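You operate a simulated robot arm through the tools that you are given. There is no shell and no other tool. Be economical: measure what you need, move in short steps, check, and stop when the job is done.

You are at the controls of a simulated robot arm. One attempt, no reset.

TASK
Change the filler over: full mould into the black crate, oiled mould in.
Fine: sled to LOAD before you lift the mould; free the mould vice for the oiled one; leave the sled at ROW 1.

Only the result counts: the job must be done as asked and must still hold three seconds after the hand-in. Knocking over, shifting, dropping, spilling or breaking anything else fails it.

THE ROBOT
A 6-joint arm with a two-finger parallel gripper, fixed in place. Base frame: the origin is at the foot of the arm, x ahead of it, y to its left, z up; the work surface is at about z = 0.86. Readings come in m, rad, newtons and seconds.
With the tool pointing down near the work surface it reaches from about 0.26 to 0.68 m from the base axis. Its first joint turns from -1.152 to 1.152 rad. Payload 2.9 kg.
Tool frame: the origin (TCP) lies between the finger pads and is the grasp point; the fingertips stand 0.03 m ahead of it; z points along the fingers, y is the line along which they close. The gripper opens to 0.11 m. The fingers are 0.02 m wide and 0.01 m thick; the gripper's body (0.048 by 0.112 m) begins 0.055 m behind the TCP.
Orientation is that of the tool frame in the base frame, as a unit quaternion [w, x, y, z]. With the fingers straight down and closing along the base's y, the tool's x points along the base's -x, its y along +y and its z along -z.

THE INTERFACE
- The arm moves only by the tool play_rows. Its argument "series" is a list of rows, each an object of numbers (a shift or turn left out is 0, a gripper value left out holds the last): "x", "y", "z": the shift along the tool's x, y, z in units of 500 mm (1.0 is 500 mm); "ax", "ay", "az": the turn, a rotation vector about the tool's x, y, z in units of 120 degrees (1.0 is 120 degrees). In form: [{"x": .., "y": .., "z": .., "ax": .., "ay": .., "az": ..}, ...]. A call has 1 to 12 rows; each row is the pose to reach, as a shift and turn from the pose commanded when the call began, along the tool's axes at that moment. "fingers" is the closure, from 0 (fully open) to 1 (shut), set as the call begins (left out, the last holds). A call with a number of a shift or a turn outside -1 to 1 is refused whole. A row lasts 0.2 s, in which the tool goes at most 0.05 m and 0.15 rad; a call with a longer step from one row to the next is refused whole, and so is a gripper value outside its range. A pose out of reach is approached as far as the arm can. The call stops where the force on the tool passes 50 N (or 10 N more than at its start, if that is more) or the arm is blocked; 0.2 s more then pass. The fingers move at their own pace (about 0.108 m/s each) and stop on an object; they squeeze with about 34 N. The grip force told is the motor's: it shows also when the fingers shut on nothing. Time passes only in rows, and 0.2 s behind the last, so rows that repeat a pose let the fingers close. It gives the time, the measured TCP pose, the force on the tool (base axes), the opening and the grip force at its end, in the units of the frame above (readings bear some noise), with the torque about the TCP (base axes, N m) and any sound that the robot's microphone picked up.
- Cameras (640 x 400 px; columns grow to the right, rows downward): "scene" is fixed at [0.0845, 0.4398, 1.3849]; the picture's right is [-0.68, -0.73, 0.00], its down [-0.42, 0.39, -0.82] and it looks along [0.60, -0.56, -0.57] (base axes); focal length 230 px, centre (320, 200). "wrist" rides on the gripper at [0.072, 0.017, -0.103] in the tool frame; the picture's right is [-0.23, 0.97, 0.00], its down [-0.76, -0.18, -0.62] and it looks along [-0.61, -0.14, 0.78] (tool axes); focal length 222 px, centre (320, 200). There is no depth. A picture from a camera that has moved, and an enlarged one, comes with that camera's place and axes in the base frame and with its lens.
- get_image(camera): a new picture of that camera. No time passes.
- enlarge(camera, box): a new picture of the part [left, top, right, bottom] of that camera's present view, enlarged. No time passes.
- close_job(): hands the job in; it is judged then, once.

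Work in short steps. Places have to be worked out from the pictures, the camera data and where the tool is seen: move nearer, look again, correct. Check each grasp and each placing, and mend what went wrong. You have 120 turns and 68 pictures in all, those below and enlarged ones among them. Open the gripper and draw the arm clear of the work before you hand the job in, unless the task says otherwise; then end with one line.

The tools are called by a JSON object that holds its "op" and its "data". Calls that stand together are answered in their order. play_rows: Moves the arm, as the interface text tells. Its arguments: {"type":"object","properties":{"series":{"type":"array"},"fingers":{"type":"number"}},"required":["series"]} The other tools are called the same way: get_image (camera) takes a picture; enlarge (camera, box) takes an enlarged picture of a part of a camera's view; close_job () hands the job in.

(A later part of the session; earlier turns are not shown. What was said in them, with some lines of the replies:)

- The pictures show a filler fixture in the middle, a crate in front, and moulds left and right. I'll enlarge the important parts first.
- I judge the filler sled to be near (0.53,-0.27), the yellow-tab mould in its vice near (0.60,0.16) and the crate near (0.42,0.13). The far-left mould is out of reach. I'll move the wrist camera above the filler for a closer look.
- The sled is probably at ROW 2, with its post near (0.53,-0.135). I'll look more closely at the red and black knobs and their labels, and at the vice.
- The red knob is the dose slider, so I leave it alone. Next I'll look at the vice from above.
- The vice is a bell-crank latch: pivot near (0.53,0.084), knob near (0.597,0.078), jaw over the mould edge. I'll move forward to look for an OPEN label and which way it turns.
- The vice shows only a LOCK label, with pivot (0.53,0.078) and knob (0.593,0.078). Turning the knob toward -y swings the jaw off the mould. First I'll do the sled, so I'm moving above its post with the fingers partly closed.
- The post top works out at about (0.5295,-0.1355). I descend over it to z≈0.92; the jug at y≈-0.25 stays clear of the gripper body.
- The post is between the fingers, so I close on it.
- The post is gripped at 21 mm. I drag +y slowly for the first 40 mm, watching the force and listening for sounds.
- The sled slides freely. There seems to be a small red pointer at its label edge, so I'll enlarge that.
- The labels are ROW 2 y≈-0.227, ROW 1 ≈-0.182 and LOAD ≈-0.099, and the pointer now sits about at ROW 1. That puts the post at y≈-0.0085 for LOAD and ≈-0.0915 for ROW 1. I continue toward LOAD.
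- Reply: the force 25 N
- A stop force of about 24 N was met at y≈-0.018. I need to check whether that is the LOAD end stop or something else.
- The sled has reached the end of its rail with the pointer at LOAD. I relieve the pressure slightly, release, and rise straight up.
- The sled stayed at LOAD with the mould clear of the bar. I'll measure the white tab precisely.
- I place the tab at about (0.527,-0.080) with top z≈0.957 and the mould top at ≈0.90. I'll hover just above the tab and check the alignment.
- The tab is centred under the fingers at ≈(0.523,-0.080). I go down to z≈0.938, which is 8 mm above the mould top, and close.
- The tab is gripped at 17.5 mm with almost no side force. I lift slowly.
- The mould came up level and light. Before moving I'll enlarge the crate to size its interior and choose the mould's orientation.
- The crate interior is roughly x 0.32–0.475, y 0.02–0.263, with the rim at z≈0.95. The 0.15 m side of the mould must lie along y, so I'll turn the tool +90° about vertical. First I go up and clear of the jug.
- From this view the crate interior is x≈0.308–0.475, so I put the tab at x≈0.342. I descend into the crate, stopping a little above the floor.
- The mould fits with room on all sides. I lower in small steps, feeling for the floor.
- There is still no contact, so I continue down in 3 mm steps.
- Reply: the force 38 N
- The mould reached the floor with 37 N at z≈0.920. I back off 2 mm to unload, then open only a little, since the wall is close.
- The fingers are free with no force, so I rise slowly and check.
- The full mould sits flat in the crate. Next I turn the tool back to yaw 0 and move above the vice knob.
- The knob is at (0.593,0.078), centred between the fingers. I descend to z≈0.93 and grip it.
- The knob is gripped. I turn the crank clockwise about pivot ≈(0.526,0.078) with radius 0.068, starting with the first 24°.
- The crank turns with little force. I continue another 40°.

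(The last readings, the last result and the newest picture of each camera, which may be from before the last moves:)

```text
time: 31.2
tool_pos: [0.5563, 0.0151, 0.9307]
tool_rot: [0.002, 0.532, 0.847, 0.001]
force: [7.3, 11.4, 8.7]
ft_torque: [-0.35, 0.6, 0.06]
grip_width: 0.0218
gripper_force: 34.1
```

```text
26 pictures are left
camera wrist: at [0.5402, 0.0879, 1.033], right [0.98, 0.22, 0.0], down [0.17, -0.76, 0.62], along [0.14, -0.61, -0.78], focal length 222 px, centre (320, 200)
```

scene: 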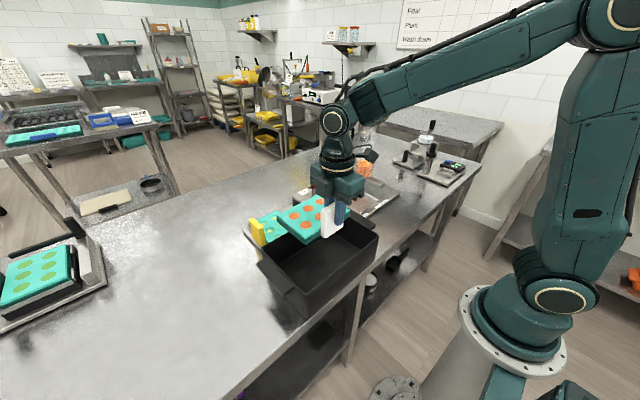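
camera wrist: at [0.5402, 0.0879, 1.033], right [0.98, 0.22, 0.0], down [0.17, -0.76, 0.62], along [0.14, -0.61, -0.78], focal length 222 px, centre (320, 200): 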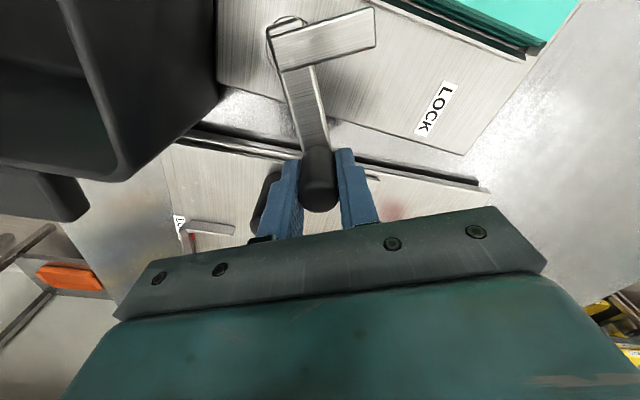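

The jaw is now well clear of the mould at about 64°. The force rose a little, so I'll check clearance to the sled post before turning further.

{"op": "enlarge", "data": {"camera": "wrist", "box": [220, 100, 400, 240]}}

{"op": "play_rows", "data": {"series": [{"x": 0.0013, "y": -0.0189, "az": 0.0667}]}}

```text
2.86 times, centred on (310, 170) of wrist
camera zoom: at [0.5402, 0.0879, 1.033], right [0.98, 0.22, 0.0], down [0.17, -0.76, 0.62], along [0.14, -0.61, -0.78], focal length 635 px, centre (349, 286)
```

zoom: 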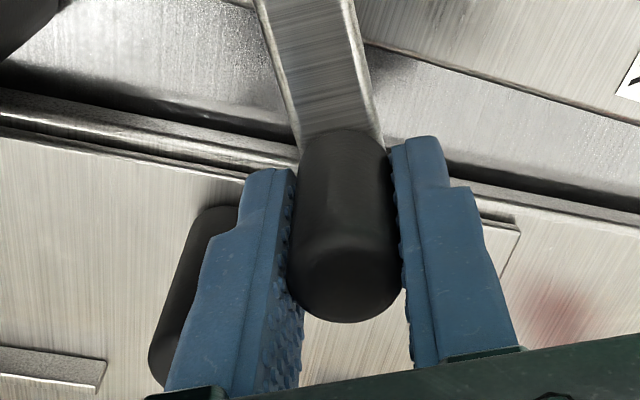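

```text
time: 31.6
tool_pos: [0.5478, 0.0123, 0.9296]
tool_rot: [0.002, 0.588, 0.809, 0.002]
force: [15.4, 9.3, 9.1]
ft_torque: [-0.26, 0.37, 0.12]
grip_width: 0.0219
gripper_force: 34.1
```

Resistance grew at 72°, most likely because the leading finger is near the sled post. The jaw is fully off, so I back off a few degrees, open a little and rise.

{"op": "play_rows", "data": {"series": [{"x": 0.0007, "y": 0.014, "az": -0.05}]}}

{"op": "play_rows", "data": {"series": [{}, {}], "fingers": 0.74}}

{"op": "play_rows", "data": {"series": [{"z": -0.04}, {"z": -0.1}, {"z": -0.18}, {"z": -0.26}]}}

{"op": "get_image", "data": {"camera": "wrist"}}

```text
time: 32.0
tool_pos: [0.5523, 0.0138, 0.9294]
tool_rot: [0.0, 0.545, 0.838, 0.0]
force: [-4.7, 3.5, 15.7]
ft_torque: [-0.08, -0.72, 0.02]
grip_width: 0.0215
gripper_force: 33.8
```

```text
time: 32.6
tool_pos: [0.5522, 0.0138, 0.9281]
tool_rot: [0.0, 0.544, 0.839, 0.0]
force: [-1.9, 0.3, -1.2]
ft_torque: [0.0, -0.04, -0.02]
grip_width: 0.0297
gripper_force: 0.7
```

```text
time: 33.6
tool_pos: [0.5531, 0.0156, 1.0593]
tool_rot: [-0.001, 0.545, 0.838, 0.0]
force: [0.3, -0.2, 0.8]
ft_torque: [0.04, 0.0, 0.03]
grip_width: 0.0287
gripper_force: 0.2
```

```text
24 pictures are left
camera wrist: at [0.5388, 0.0879, 1.1629], right [0.98, 0.19, 0.0], down [0.15, -0.77, 0.62], along [0.12, -0.61, -0.78], focal length 222 px, centre (320, 200)
```

wrist: 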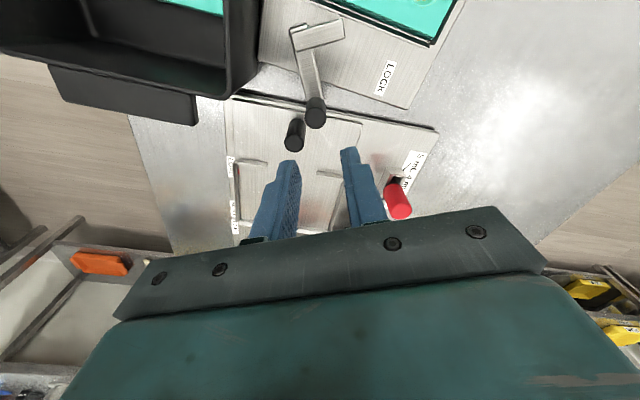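

The vice is open and the mould is free. I turn back to yaw 0 and move above the yellow tab.

{"op": "play_rows", "data": {"series": [{"x": 0.047, "y": 0.028, "az": -0.069}, {"x": 0.094, "y": 0.056, "az": -0.138}, {"x": 0.14, "y": 0.085, "az": -0.207}, {"x": 0.187, "y": 0.113, "az": -0.276}, {"x": 0.234, "y": 0.141, "az": -0.345}, {"x": 0.28, "y": 0.169, "az": -0.414}, {"x": 0.327, "y": 0.197, "az": -0.483}, {"x": 0.373, "y": 0.225, "az": -0.55}], "fingers": 0.55}}

{"op": "get_image", "data": {"camera": "wrist"}}

{"op": "enlarge", "data": {"camera": "scene", "box": [230, 130, 430, 255]}}

```text
time: 35.4
tool_pos: [0.5806, 0.2302, 1.0589]
tool_rot: [0.0, -0.001, 1.0, -0.001]
force: [0.5, 0.2, -0.3]
ft_torque: [0.01, -0.03, -0.01]
grip_width: 0.0494
gripper_force: 0.0
```

```text
23 pictures are left
camera wrist: at [0.5092, 0.2468, 1.1627], right [0.22, 0.97, 0.0], down [0.76, -0.18, 0.62], along [0.61, -0.14, -0.78], focal length 222 px, centre (320, 200)
```

wrist: 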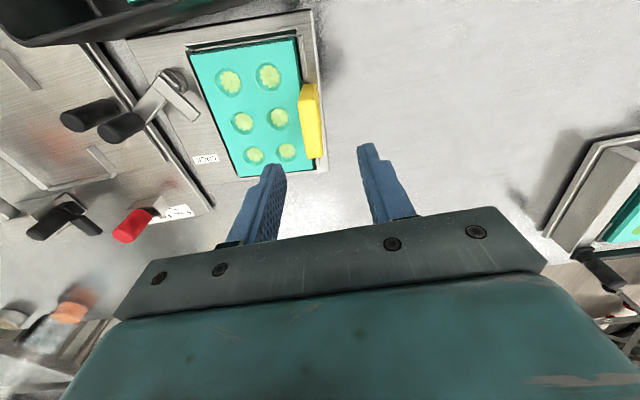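

```text
3.20 times, centred on (330, 192) of scene
camera zoom: at [0.0845, 0.4398, 1.3849], right [-0.68, -0.73, 0.0], down [-0.42, 0.39, -0.82], along [0.6, -0.56, -0.57], focal length 737 px, centre (288, 224)
```

zoom: 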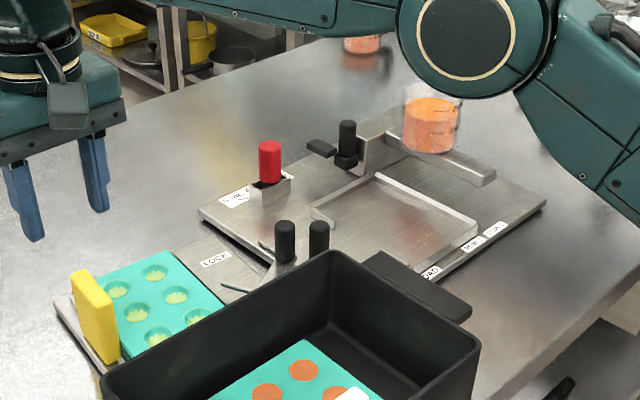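

The tab top is at about (0.579,0.2235). I align above it at z≈0.99 and re-measure.

{"op": "play_rows", "data": {"series": [{"x": 0.003, "y": -0.012, "z": 0.06}, {"x": 0.003, "y": -0.012, "z": 0.12}]}}

{"op": "get_image", "data": {"camera": "wrist"}}

{"op": "enlarge", "data": {"camera": "scene", "box": [220, 150, 320, 250]}}

```text
time: 36.0
tool_pos: [0.5802, 0.224, 0.9998]
tool_rot: [0.0, 0.0, 1.0, 0.0]
force: [-0.3, -0.2, 0.3]
ft_torque: [0.01, -0.02, 0.02]
grip_width: 0.0496
gripper_force: 0.1
```

```text
21 pictures are left
camera wrist: at [0.5088, 0.2407, 1.1025], right [0.23, 0.97, 0.0], down [0.76, -0.18, 0.62], along [0.61, -0.14, -0.78], focal length 222 px, centre (320, 200)
```

wrist: 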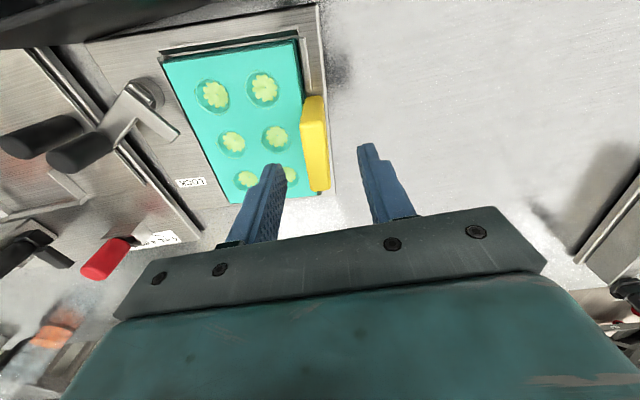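

```text
4.00 times, centred on (270, 200) of scene
camera zoom: at [0.0845, 0.4398, 1.3849], right [-0.68, -0.73, 0.0], down [-0.42, 0.39, -0.82], along [0.6, -0.56, -0.57], focal length 922 px, centre (520, 200)
```

zoom: 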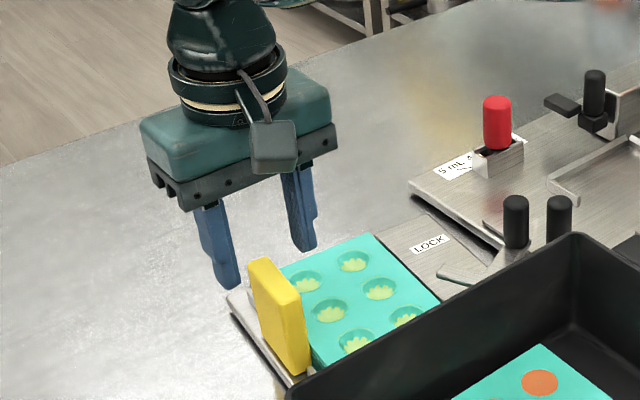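

This view nearly matches the white tab's hover view, so I apply the same small correction, descend to z≈0.939 and grip.

{"op": "play_rows", "data": {"series": [{"x": 0.008, "y": -0.003, "z": 0.04}, {"x": 0.008, "y": -0.003, "z": 0.08}, {"x": 0.008, "y": -0.003, "z": 0.12}]}}

{"op": "play_rows", "data": {"series": [{}, {}], "fingers": 1}}

{"op": "get_image", "data": {"camera": "wrist"}}

```text
time: 36.8
tool_pos: [0.5745, 0.2241, 0.9393]
tool_rot: [0.0, 0.0, 1.0, 0.0]
force: [-0.2, -0.5, -0.5]
ft_torque: [0.01, -0.03, 0.0]
grip_width: 0.0495
gripper_force: 0.1
```

```text
time: 37.4
tool_pos: [0.5753, 0.2233, 0.9389]
tool_rot: [-0.001, 0.002, 1.0, -0.001]
force: [-0.5, -8.4, 0.0]
ft_torque: [-0.37, -0.01, -0.75]
grip_width: 0.0193
gripper_force: 33.9
```

```text
19 pictures are left
camera wrist: at [0.5037, 0.2401, 1.0427], right [0.23, 0.97, 0.0], down [0.76, -0.18, 0.62], along [0.61, -0.14, -0.78], focal length 222 px, centre (320, 200)
```

wrist: 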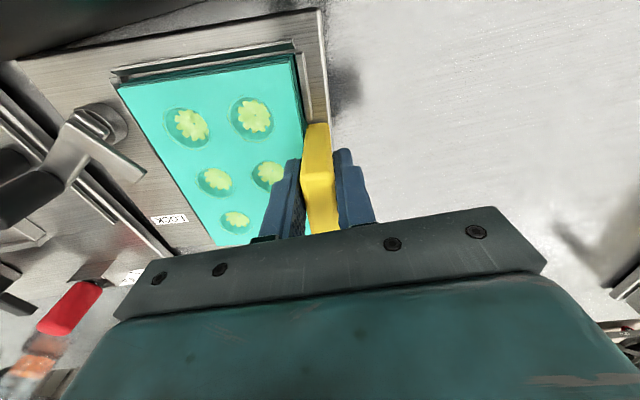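

The grip width (19.3 mm) and the torque show that the vice mould sits yawed about 5.3° clockwise relative to the tool. I open, turn the tool to match, and regrip.

{"op": "play_rows", "data": {"series": [{}, {}, {"y": -0.003, "az": 0.044}, {"y": -0.003, "az": 0.044}], "fingers": 0.55}}

{"op": "play_rows", "data": {"series": [{}, {}], "fingers": 1}}

{"op": "get_image", "data": {"camera": "wrist"}}

```text
time: 38.4
tool_pos: [0.575, 0.2226, 0.9396]
tool_rot: [0.0, 0.046, 0.999, 0.0]
force: [-0.1, 0.0, 0.5]
ft_torque: [0.0, -0.04, 0.02]
grip_width: 0.0497
gripper_force: 0.1
```

```text
time: 39.0
tool_pos: [0.575, 0.2223, 0.9409]
tool_rot: [0.0, 0.047, 0.999, 0.001]
force: [-0.7, -2.5, 0.0]
ft_torque: [-0.04, -0.08, -0.17]
grip_width: 0.0178
gripper_force: 33.8
```

```text
18 pictures are left
camera wrist: at [0.5054, 0.2456, 1.0434], right [0.32, 0.95, 0.0], down [0.74, -0.25, 0.62], along [0.59, -0.2, -0.78], focal length 222 px, centre (320, 200)
```

wrist: 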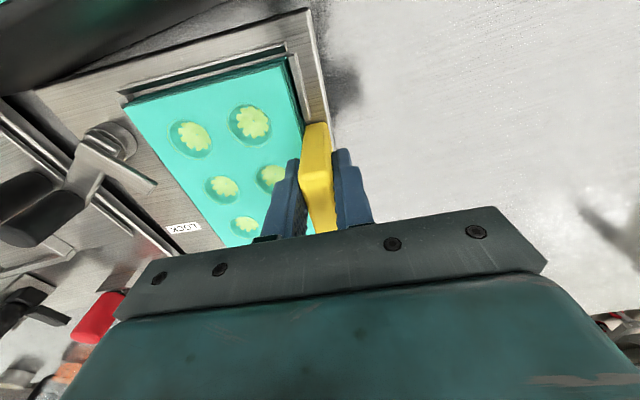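

The grip is now flat at 17.8 mm with little torque. I lift slowly.

{"op": "play_rows", "data": {"series": [{"z": -0.01}, {"z": -0.025}, {"z": -0.045}, {"z": -0.07}, {"z": -0.1}]}}

{"op": "get_image", "data": {"camera": "wrist"}}

{"op": "enlarge", "data": {"camera": "scene", "box": [220, 150, 320, 250]}}

```text
time: 40.2
tool_pos: [0.5747, 0.223, 0.9884]
tool_rot: [-0.001, 0.046, 0.999, 0.0]
force: [-0.1, -0.6, -1.8]
ft_torque: [0.03, 0.02, -0.01]
grip_width: 0.0175
gripper_force: 34.0
```

```text
17 pictures are left
camera wrist: at [0.5041, 0.2467, 1.0929], right [0.32, 0.95, 0.0], down [0.74, -0.25, 0.62], along [0.59, -0.2, -0.78], focal length 222 px, centre (320, 200)
```

wrist: 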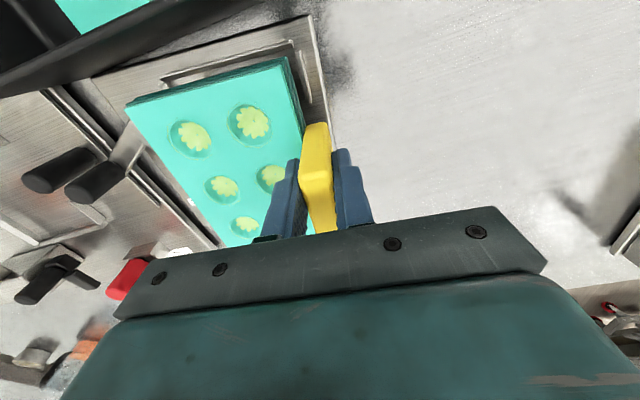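

```text
4.00 times, centred on (270, 200) of scene
camera zoom: at [0.0845, 0.4398, 1.3849], right [-0.68, -0.73, 0.0], down [-0.42, 0.39, -0.82], along [0.6, -0.56, -0.57], focal length 922 px, centre (520, 200)
```

zoom: 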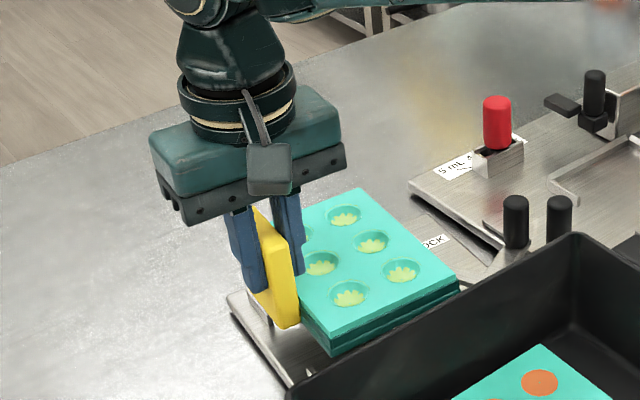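

The oiled mould is up, hanging level. By comparison with the white one, this grip sits about 10 mm higher on the tab and 6.5 mm off along it, so the seated tool position should be ≈(0.5165,-0.078,0.9495). I carry it over at z≈1.07.

{"op": "play_rows", "data": {"series": [{"z": -0.08}, {"z": -0.163}, {"x": 0.01, "y": -0.08, "z": -0.163, "az": -0.01}, {"x": 0.02, "y": -0.16, "z": -0.163, "az": -0.02}, {"x": 0.03, "y": -0.24, "z": -0.163, "az": -0.03}, {"x": 0.04, "y": -0.32, "z": -0.163, "az": -0.044}, {"x": 0.05, "y": -0.4, "z": -0.163, "az": -0.044}, {"x": 0.06, "y": -0.48, "z": -0.163, "az": -0.044}, {"x": 0.06, "y": -0.55, "z": -0.163, "az": -0.044}, {"x": 0.06, "y": -0.61, "z": -0.163, "az": -0.044}]}}

{"op": "play_rows", "data": {"series": [{"z": 0.06}, {"z": 0.12}, {"z": 0.15}]}}

{"op": "get_image", "data": {"camera": "wrist"}}

{"op": "enlarge", "data": {"camera": "scene", "box": [280, 135, 420, 222]}}

```text
time: 42.4
tool_pos: [0.5173, -0.0785, 1.0716]
tool_rot: [0.0, 0.001, 1.0, 0.001]
force: [1.3, 0.2, -1.3]
ft_torque: [0.08, -0.05, 0.0]
grip_width: 0.0173
gripper_force: 34.1
```

```text
time: 43.2
tool_pos: [0.5176, -0.0783, 0.9947]
tool_rot: [0.0, 0.0, 1.0, 0.0]
force: [0.0, 0.0, -1.9]
ft_torque: [0.04, 0.02, 0.01]
grip_width: 0.0176
gripper_force: 33.9
```

```text
15 pictures are left
camera wrist: at [0.4453, -0.0613, 1.0983], right [0.23, 0.97, 0.0], down [0.76, -0.18, 0.62], along [0.61, -0.14, -0.78], focal length 222 px, centre (320, 200)
```

wrist: 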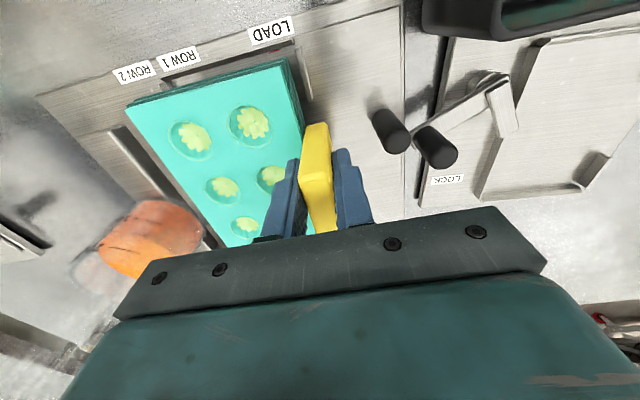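

```text
4.57 times, centred on (350, 178) of scene
camera zoom: at [0.0845, 0.4398, 1.3849], right [-0.68, -0.73, 0.0], down [-0.42, 0.39, -0.82], along [0.6, -0.56, -0.57], focal length 1053 px, centre (183, 298)
```

zoom: 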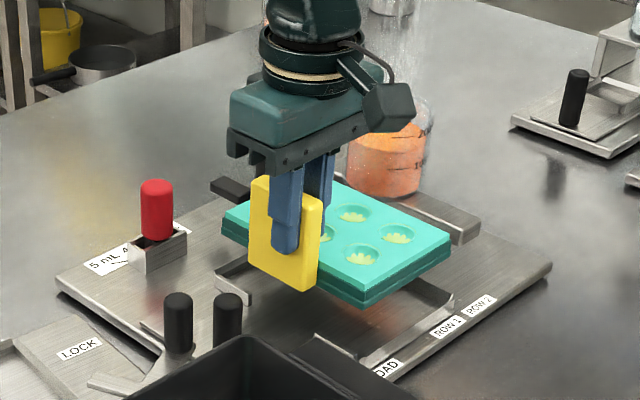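

It is hovering over the sled seat. I'll enlarge the view to measure the mould's corners against the seat.

{"op": "enlarge", "data": {"camera": "wrist", "box": [90, 30, 330, 180]}}

```text
2.67 times, centred on (210, 105) of wrist
camera zoom: at [0.4453, -0.0613, 1.0983], right [0.23, 0.97, 0.0], down [0.76, -0.18, 0.62], along [0.61, -0.14, -0.78], focal length 592 px, centre (613, 453)
```

zoom: 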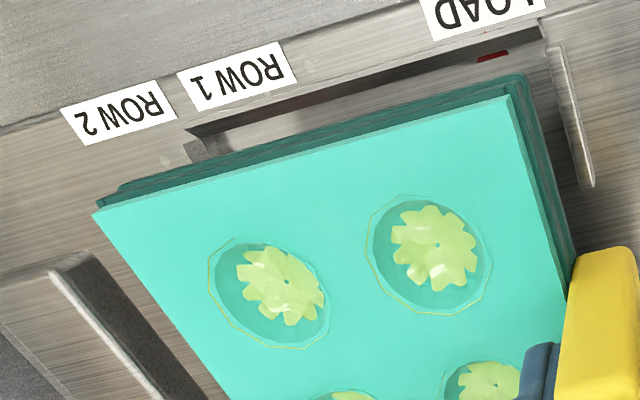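

The mould is about 2 mm too far in +x and +y compared with where the white one sat. I correct that and lower to just above the seat.

{"op": "play_rows", "data": {"series": [{"x": 0.004, "y": -0.004, "z": 0.025}, {"x": 0.004, "y": -0.004, "z": 0.05}, {"x": 0.004, "y": -0.004, "z": 0.068}]}}

{"op": "enlarge", "data": {"camera": "scene", "box": [310, 160, 400, 220]}}

{"op": "enlarge", "data": {"camera": "wrist", "box": [90, 20, 370, 195]}}

```text
time: 44.0
tool_pos: [0.515, -0.0801, 0.9609]
tool_rot: [0.0, 0.0, 1.0, 0.0]
force: [0.1, 0.2, 0.0]
ft_torque: [0.05, 0.02, 0.01]
grip_width: 0.0175
gripper_force: 34.1
```

```text
6.67 times, centred on (355, 190) of scene
camera zoom: at [0.0845, 0.4398, 1.3849], right [-0.68, -0.73, 0.0], down [-0.42, 0.39, -0.82], along [0.6, -0.56, -0.57], focal length 1536 px, centre (87, 267)
```

zoom: 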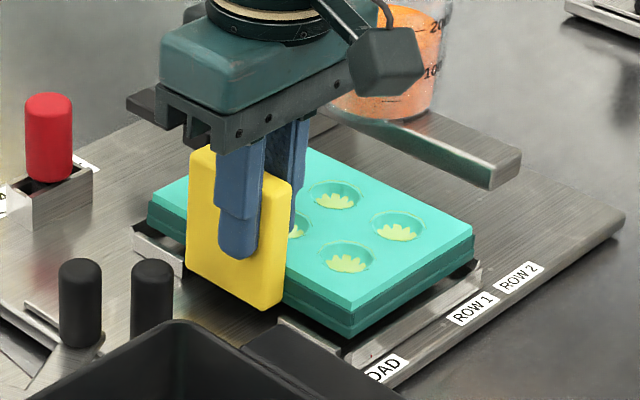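

```text
2.29 times, centred on (230, 108) of wrist
camera zoom: at [0.4432, -0.0637, 1.0638], right [0.23, 0.97, 0.0], down [0.76, -0.18, 0.62], along [0.61, -0.14, -0.78], focal length 508 px, centre (526, 411)
```

zoom: 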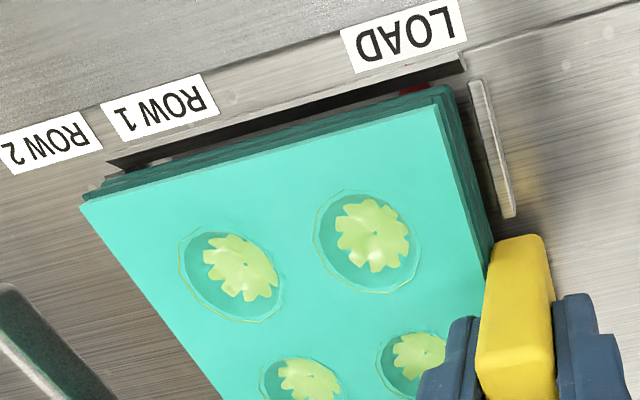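

It looks aligned, so I lower in small steps watching the force.

{"op": "play_rows", "data": {"series": [{"z": 0.006}, {"z": 0.012}]}}

{"op": "play_rows", "data": {"series": [{"z": 0.005}, {"z": 0.008}]}}

```text
time: 44.6
tool_pos: [0.5148, -0.0804, 0.9548]
tool_rot: [0.0, 0.0, 1.0, 0.0]
force: [0.9, 0.1, -1.4]
ft_torque: [0.02, 0.03, 0.03]
grip_width: 0.0174
gripper_force: 33.7
```

```text
time: 45.2
tool_pos: [0.5148, -0.0815, 0.9517]
tool_rot: [0.001, 0.0, 1.0, 0.001]
force: [0.2, 0.4, -1.5]
ft_torque: [0.01, 0.01, -0.01]
grip_width: 0.0177
gripper_force: 33.6
```

{"op": "play_rows", "data": {"series": [{"z": 0.003}, {"z": 0.006}]}}

{"op": "enlarge", "data": {"camera": "scene", "box": [310, 160, 400, 220]}}

```text
time: 45.8
tool_pos: [0.5147, -0.0799, 0.9494]
tool_rot: [0.001, 0.0, 1.0, 0.0]
force: [0.3, -0.6, -0.2]
ft_torque: [0.07, 0.02, 0.0]
grip_width: 0.0174
gripper_force: 34.3
```

```text
6.67 times, centred on (355, 190) of scene
camera zoom: at [0.0845, 0.4398, 1.3849], right [-0.68, -0.73, 0.0], down [-0.42, 0.39, -0.82], along [0.6, -0.56, -0.57], focal length 1536 px, centre (87, 267)
```

zoom: 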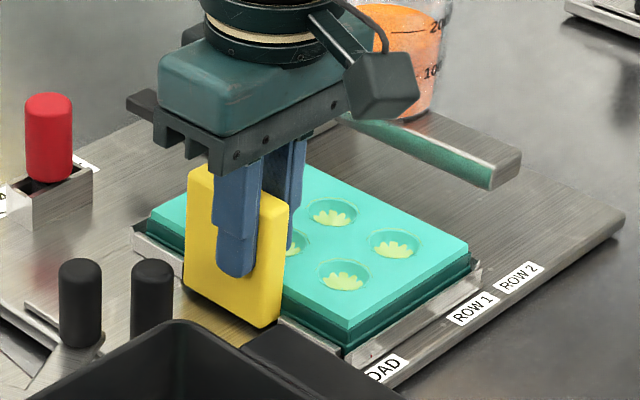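

It is going into the rim without touching. I continue down.

{"op": "play_rows", "data": {"series": [{"z": 0.003}, {"z": 0.005}]}}

{"op": "play_rows", "data": {"series": [{"z": 0.003}, {"z": 0.005}]}}

```text
time: 46.4
tool_pos: [0.5155, -0.081, 0.9467]
tool_rot: [0.0, 0.0, 1.0, 0.0]
force: [0.0, -0.4, -0.5]
ft_torque: [0.06, 0.03, -0.01]
grip_width: 0.0178
gripper_force: 33.9
```

```text
time: 47.0
tool_pos: [0.5152, -0.0802, 0.9458]
tool_rot: [0.002, 0.001, 1.0, -0.001]
force: [-6.7, 1.5, 22.6]
ft_torque: [-0.02, 0.74, -0.06]
grip_width: 0.0175
gripper_force: 34.5
```

Contact came at z≈0.946. I'll check whether it is fully in the seat.

{"op": "enlarge", "data": {"camera": "scene", "box": [310, 160, 400, 220]}}

{"op": "enlarge", "data": {"camera": "wrist", "box": [90, 20, 370, 195]}}

```text
6.67 times, centred on (355, 190) of scene
camera zoom: at [0.0839, 0.4399, 1.3849], right [-0.68, -0.73, 0.0], down [-0.42, 0.39, -0.82], along [0.6, -0.56, -0.57], focal length 1536 px, centre (87, 267)
```

zoom: 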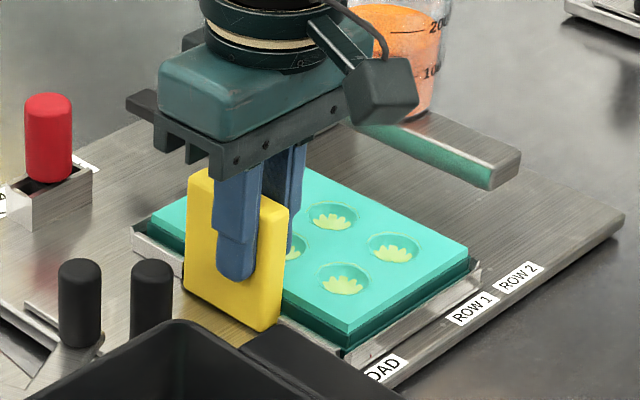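

```text
2.29 times, centred on (230, 108) of wrist
camera zoom: at [0.4433, -0.0638, 1.0491], right [0.23, 0.97, 0.0], down [0.76, -0.18, 0.62], along [0.61, -0.14, -0.78], focal length 508 px, centre (526, 411)
```

zoom: 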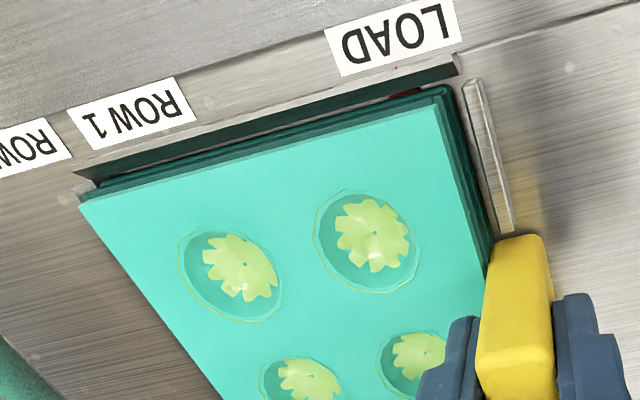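

The mould's front corner coincides exactly with where the white mould's was (u=0.168, v=0.044), so it is seated. I unload, release and rise.

{"op": "play_rows", "data": {"series": [{"z": -0.003}]}}

{"op": "play_rows", "data": {"series": [{}, {}], "fingers": 0.65}}

{"op": "play_rows", "data": {"series": [{"z": -0.04}, {"z": -0.1}, {"z": -0.18}, {"z": -0.25}]}}

{"op": "enlarge", "data": {"camera": "wrist", "box": [120, 10, 440, 210]}}

```text
time: 47.4
tool_pos: [0.516, -0.0807, 0.9462]
tool_rot: [0.001, -0.001, 1.0, 0.0]
force: [-7.1, 1.3, 20.2]
ft_torque: [-0.01, 0.24, -0.06]
grip_width: 0.0173
gripper_force: 33.5
```

```text
time: 48.0
tool_pos: [0.5152, -0.0799, 0.9456]
tool_rot: [0.001, 0.0, 1.0, -0.001]
force: [-0.2, 0.9, -0.2]
ft_torque: [-0.03, 0.02, -0.04]
grip_width: 0.0384
gripper_force: 0.0
```

```text
time: 49.0
tool_pos: [0.516, -0.0803, 1.07]
tool_rot: [0.0, 0.0, 1.0, -0.001]
force: [0.1, 0.0, -0.3]
ft_torque: [-0.01, 0.0, -0.01]
grip_width: 0.0386
gripper_force: 0.0
```

```text
2.00 times, centred on (280, 110) of wrist
camera zoom: at [0.4427, -0.0629, 1.1741], right [0.23, 0.97, 0.0], down [0.76, -0.18, 0.62], along [0.61, -0.14, -0.78], focal length 444 px, centre (400, 380)
```

zoom: 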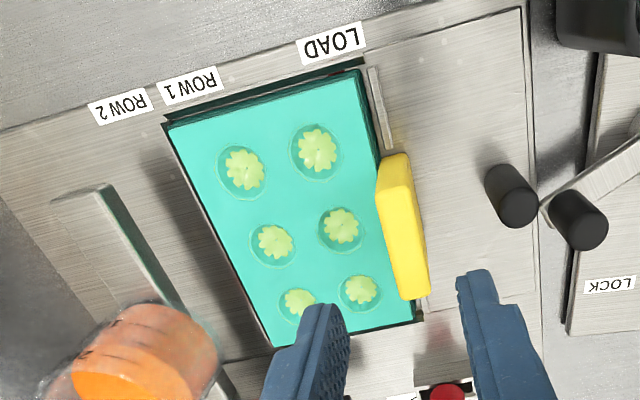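

The oiled mould sits inside the rims. Now for the sled: the vice knob is close to the post, so I approach with the fingers closing along x (yaw -90°).

{"op": "play_rows", "data": {"series": [{"x": -0.003, "y": 0.011, "az": 0.07}, {"x": -0.006, "y": 0.022, "az": 0.14}, {"x": -0.009, "y": 0.033, "az": 0.21}, {"x": -0.012, "y": 0.044, "az": 0.28}, {"x": -0.015, "y": 0.055, "az": 0.35}, {"x": -0.018, "y": 0.066, "az": 0.42}, {"x": -0.021, "y": 0.077, "az": 0.49}, {"x": -0.024, "y": 0.088, "az": 0.56}, {"x": -0.027, "y": 0.1, "az": 0.63}, {"x": -0.03, "y": 0.112, "az": 0.69}, {"x": -0.03, "y": 0.12, "az": 0.75}], "fingers": 0.55}}

{"op": "get_image", "data": {"camera": "wrist"}}

```text
time: 51.4
tool_pos: [0.5295, -0.021, 1.0701]
tool_rot: [-0.001, 0.707, 0.707, 0.001]
force: [0.1, 0.2, 0.3]
ft_torque: [-0.03, 0.02, 0.01]
grip_width: 0.0496
gripper_force: 0.0
```

```text
6 pictures are left
camera wrist: at [0.5475, 0.0513, 1.1734], right [0.97, -0.23, 0.0], down [-0.18, -0.76, 0.62], along [-0.14, -0.61, -0.78], focal length 222 px, centre (320, 200)
```

wrist: 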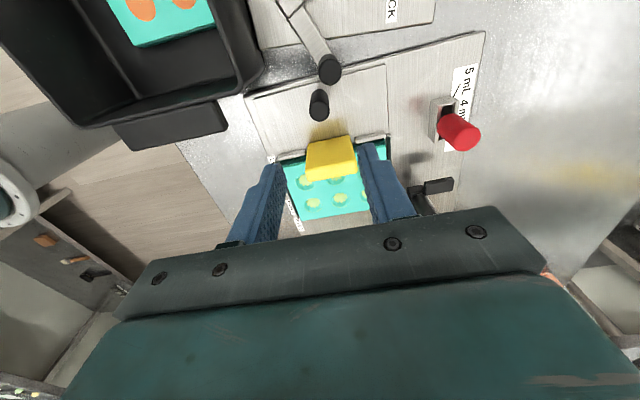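

The post is at about (0.531,-0.017), and the vice knob is clear of the fingers' path. I descend and grip.

{"op": "play_rows", "data": {"series": [{"x": 0.004, "y": 0.003, "z": 0.08}, {"x": 0.004, "y": 0.003, "z": 0.16}, {"x": 0.004, "y": 0.003, "z": 0.23}, {"x": 0.004, "y": 0.003, "z": 0.288}]}}

{"op": "play_rows", "data": {"series": [{}, {}], "fingers": 1}}

```text
time: 52.4
tool_pos: [0.5319, -0.0209, 0.9231]
tool_rot: [0.0, 0.707, 0.707, 0.0]
force: [-0.6, 1.0, 0.7]
ft_torque: [-0.03, -0.02, 0.03]
grip_width: 0.0495
gripper_force: 0.0
```

```text
time: 53.0
tool_pos: [0.5301, -0.02, 0.9234]
tool_rot: [-0.003, 0.707, 0.707, -0.003]
force: [-29.0, 0.1, 5.7]
ft_torque: [0.02, -0.7, 0.01]
grip_width: 0.0217
gripper_force: 34.2
```

The grip is skewed about 2 mm in x, so I relax that. Then I draw the sled -y by about 82 mm to ROW 1.

{"op": "play_rows", "data": {"series": [{"y": -0.005}]}}

{"op": "play_rows", "data": {"series": [{"x": -0.025}, {"x": -0.05}, {"x": -0.075}, {"x": -0.1}, {"x": -0.125}, {"x": -0.15}, {"x": -0.164}]}}

{"op": "enlarge", "data": {"camera": "scene", "box": [310, 150, 410, 215]}}

```text
time: 53.4
tool_pos: [0.5295, -0.0183, 0.923]
tool_rot: [0.0, 0.707, 0.707, 0.0]
force: [-11.1, -1.9, -0.5]
ft_torque: [0.24, -0.53, 0.03]
grip_width: 0.0215
gripper_force: 34.0
```

```text
time: 55.0
tool_pos: [0.5292, -0.1017, 0.9256]
tool_rot: [0.0, 0.708, 0.706, 0.0]
force: [-2.7, -0.1, 0.7]
ft_torque: [0.14, -0.7, -0.02]
grip_width: 0.0217
gripper_force: 33.8
```

```text
6.15 times, centred on (360, 182) of scene
camera zoom: at [0.0848, 0.4397, 1.3849], right [-0.68, -0.73, 0.0], down [-0.42, 0.39, -0.82], along [0.6, -0.56, -0.57], focal length 1418 px, centre (74, 308)
```

zoom: 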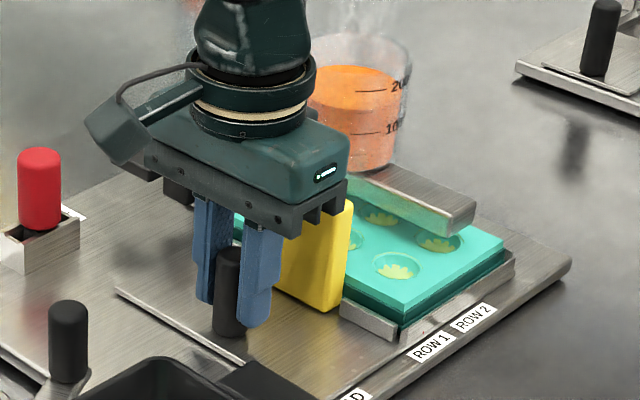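

The sled moved easily to post y≈-0.101. I release, rise and turn back to yaw 0 to check the pointer against the ROW 1 label.

{"op": "play_rows", "data": {"series": [{}, {}, {"z": -0.06}, {"z": -0.14}, {"z": -0.22}, {"z": -0.29}], "fingers": 0.6}}

{"op": "play_rows", "data": {"series": [{"az": -0.07}, {"az": -0.14, "x": 0.02}, {"az": -0.21, "x": 0.03}, {"az": -0.28, "x": 0.04}, {"az": -0.35, "x": 0.05}, {"az": -0.42, "x": 0.05}, {"az": -0.49, "x": 0.05}, {"az": -0.56, "x": 0.05}, {"az": -0.63, "x": 0.05}, {"az": -0.69, "x": 0.05}, {"az": -0.75, "x": 0.05}]}}

{"op": "enlarge", "data": {"camera": "wrist", "box": [120, 0, 400, 175]}}

```text
time: 56.4
tool_pos: [0.528, -0.1001, 1.0724]
tool_rot: [0.0, 0.707, 0.707, 0.0]
force: [0.2, 0.3, 0.2]
ft_torque: [0.01, 0.01, 0.0]
grip_width: 0.044
gripper_force: 0.0
```

```text
time: 58.8
tool_pos: [0.5296, -0.0762, 1.0711]
tool_rot: [0.0, -0.001, 1.0, -0.001]
force: [-0.5, -0.4, -0.1]
ft_torque: [-0.01, 0.0, -0.03]
grip_width: 0.044
gripper_force: 0.1
```

```text
2.29 times, centred on (260, 88) of wrist
camera zoom: at [0.4571, -0.0588, 1.1744], right [0.22, 0.97, 0.0], down [0.76, -0.18, 0.62], along [0.61, -0.14, -0.78], focal length 508 px, centre (457, 457)
```

zoom: 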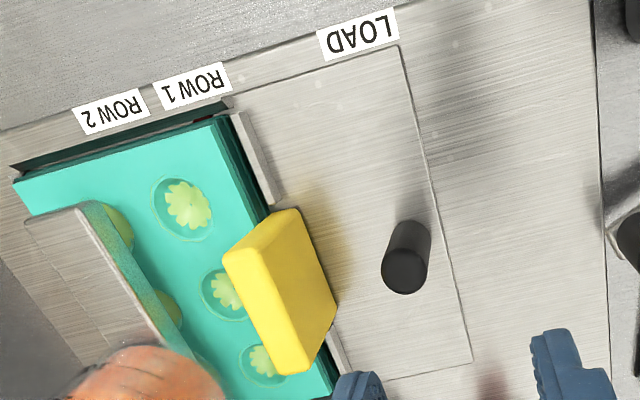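

The pointer is at y≈-0.183, which matches the ROW 1 label at ≈-0.184. I open the gripper, draw the arm up and back clear, and take a final look.

{"op": "play_rows", "data": {"series": [{"z": -0.08}, {"z": -0.16}, {"z": -0.24, "x": 0.05}, {"z": -0.32, "x": 0.12}, {"z": -0.36, "x": 0.2}, {"z": -0.36, "x": 0.28}, {"z": -0.36, "x": 0.34}], "fingers": 0}}

{"op": "get_image", "data": {"camera": "wrist"}}

{"op": "enlarge", "data": {"camera": "scene", "box": [230, 120, 430, 300]}}

```text
refused: row 4 steps farther than a row can; nothing moved
```

```text
3 pictures are left
camera wrist: at [0.4571, -0.0588, 1.1744], right [0.22, 0.97, 0.0], down [0.76, -0.18, 0.62], along [0.61, -0.14, -0.78], focal length 222 px, centre (320, 200)
```

wrist: 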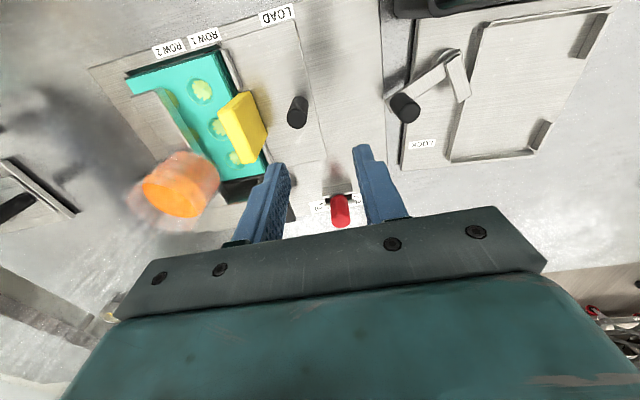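

```text
2.22 times, centred on (330, 210) of scene
camera zoom: at [0.0845, 0.4398, 1.3849], right [-0.68, -0.73, 0.0], down [-0.42, 0.39, -0.82], along [0.6, -0.56, -0.57], focal length 512 px, centre (298, 178)
```

zoom: 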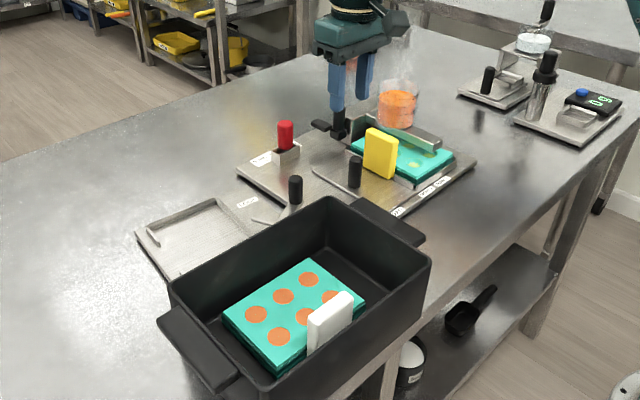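

That call was refused because one step was too long, but the pictures show everything in place. I retreat with shorter steps.

{"op": "play_rows", "data": {"series": [{"z": -0.08}, {"z": -0.16}, {"z": -0.22, "x": 0.05}, {"z": -0.27, "x": 0.11}, {"z": -0.32, "x": 0.17}, {"z": -0.36, "x": 0.24}, {"z": -0.36, "x": 0.32}], "fingers": 0}}

{"op": "enlarge", "data": {"camera": "scene", "box": [230, 120, 430, 300]}}

```text
time: 60.4
tool_pos: [0.3677, -0.0778, 1.2511]
tool_rot: [-0.001, 0.0, 1.0, 0.001]
force: [-1.0, -0.2, -0.2]
ft_torque: [0.0, 0.0, 0.02]
grip_width: 0.1103
gripper_force: 0.1
```

```text
2.22 times, centred on (330, 210) of scene
camera zoom: at [0.0845, 0.4398, 1.3849], right [-0.68, -0.73, 0.0], down [-0.42, 0.39, -0.82], along [0.6, -0.56, -0.57], focal length 512 px, centre (298, 178)
```

zoom: 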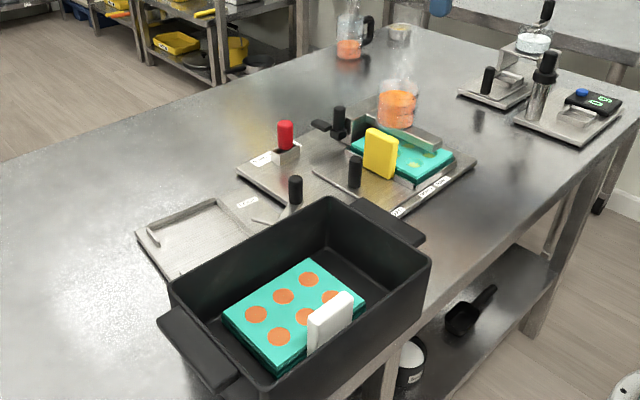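

The full mould is in the crate, the oiled mould is in the sled at ROW 1, the vice is open and the arm is clear. I hand the job in.

{"op": "close_job", "data": {}}

```text
The job is handed in.
```

The full mould is in the black crate, the oiled mould is seated in the filler sled, the vice is released, and the sled is at ROW 1; the job is handed in.
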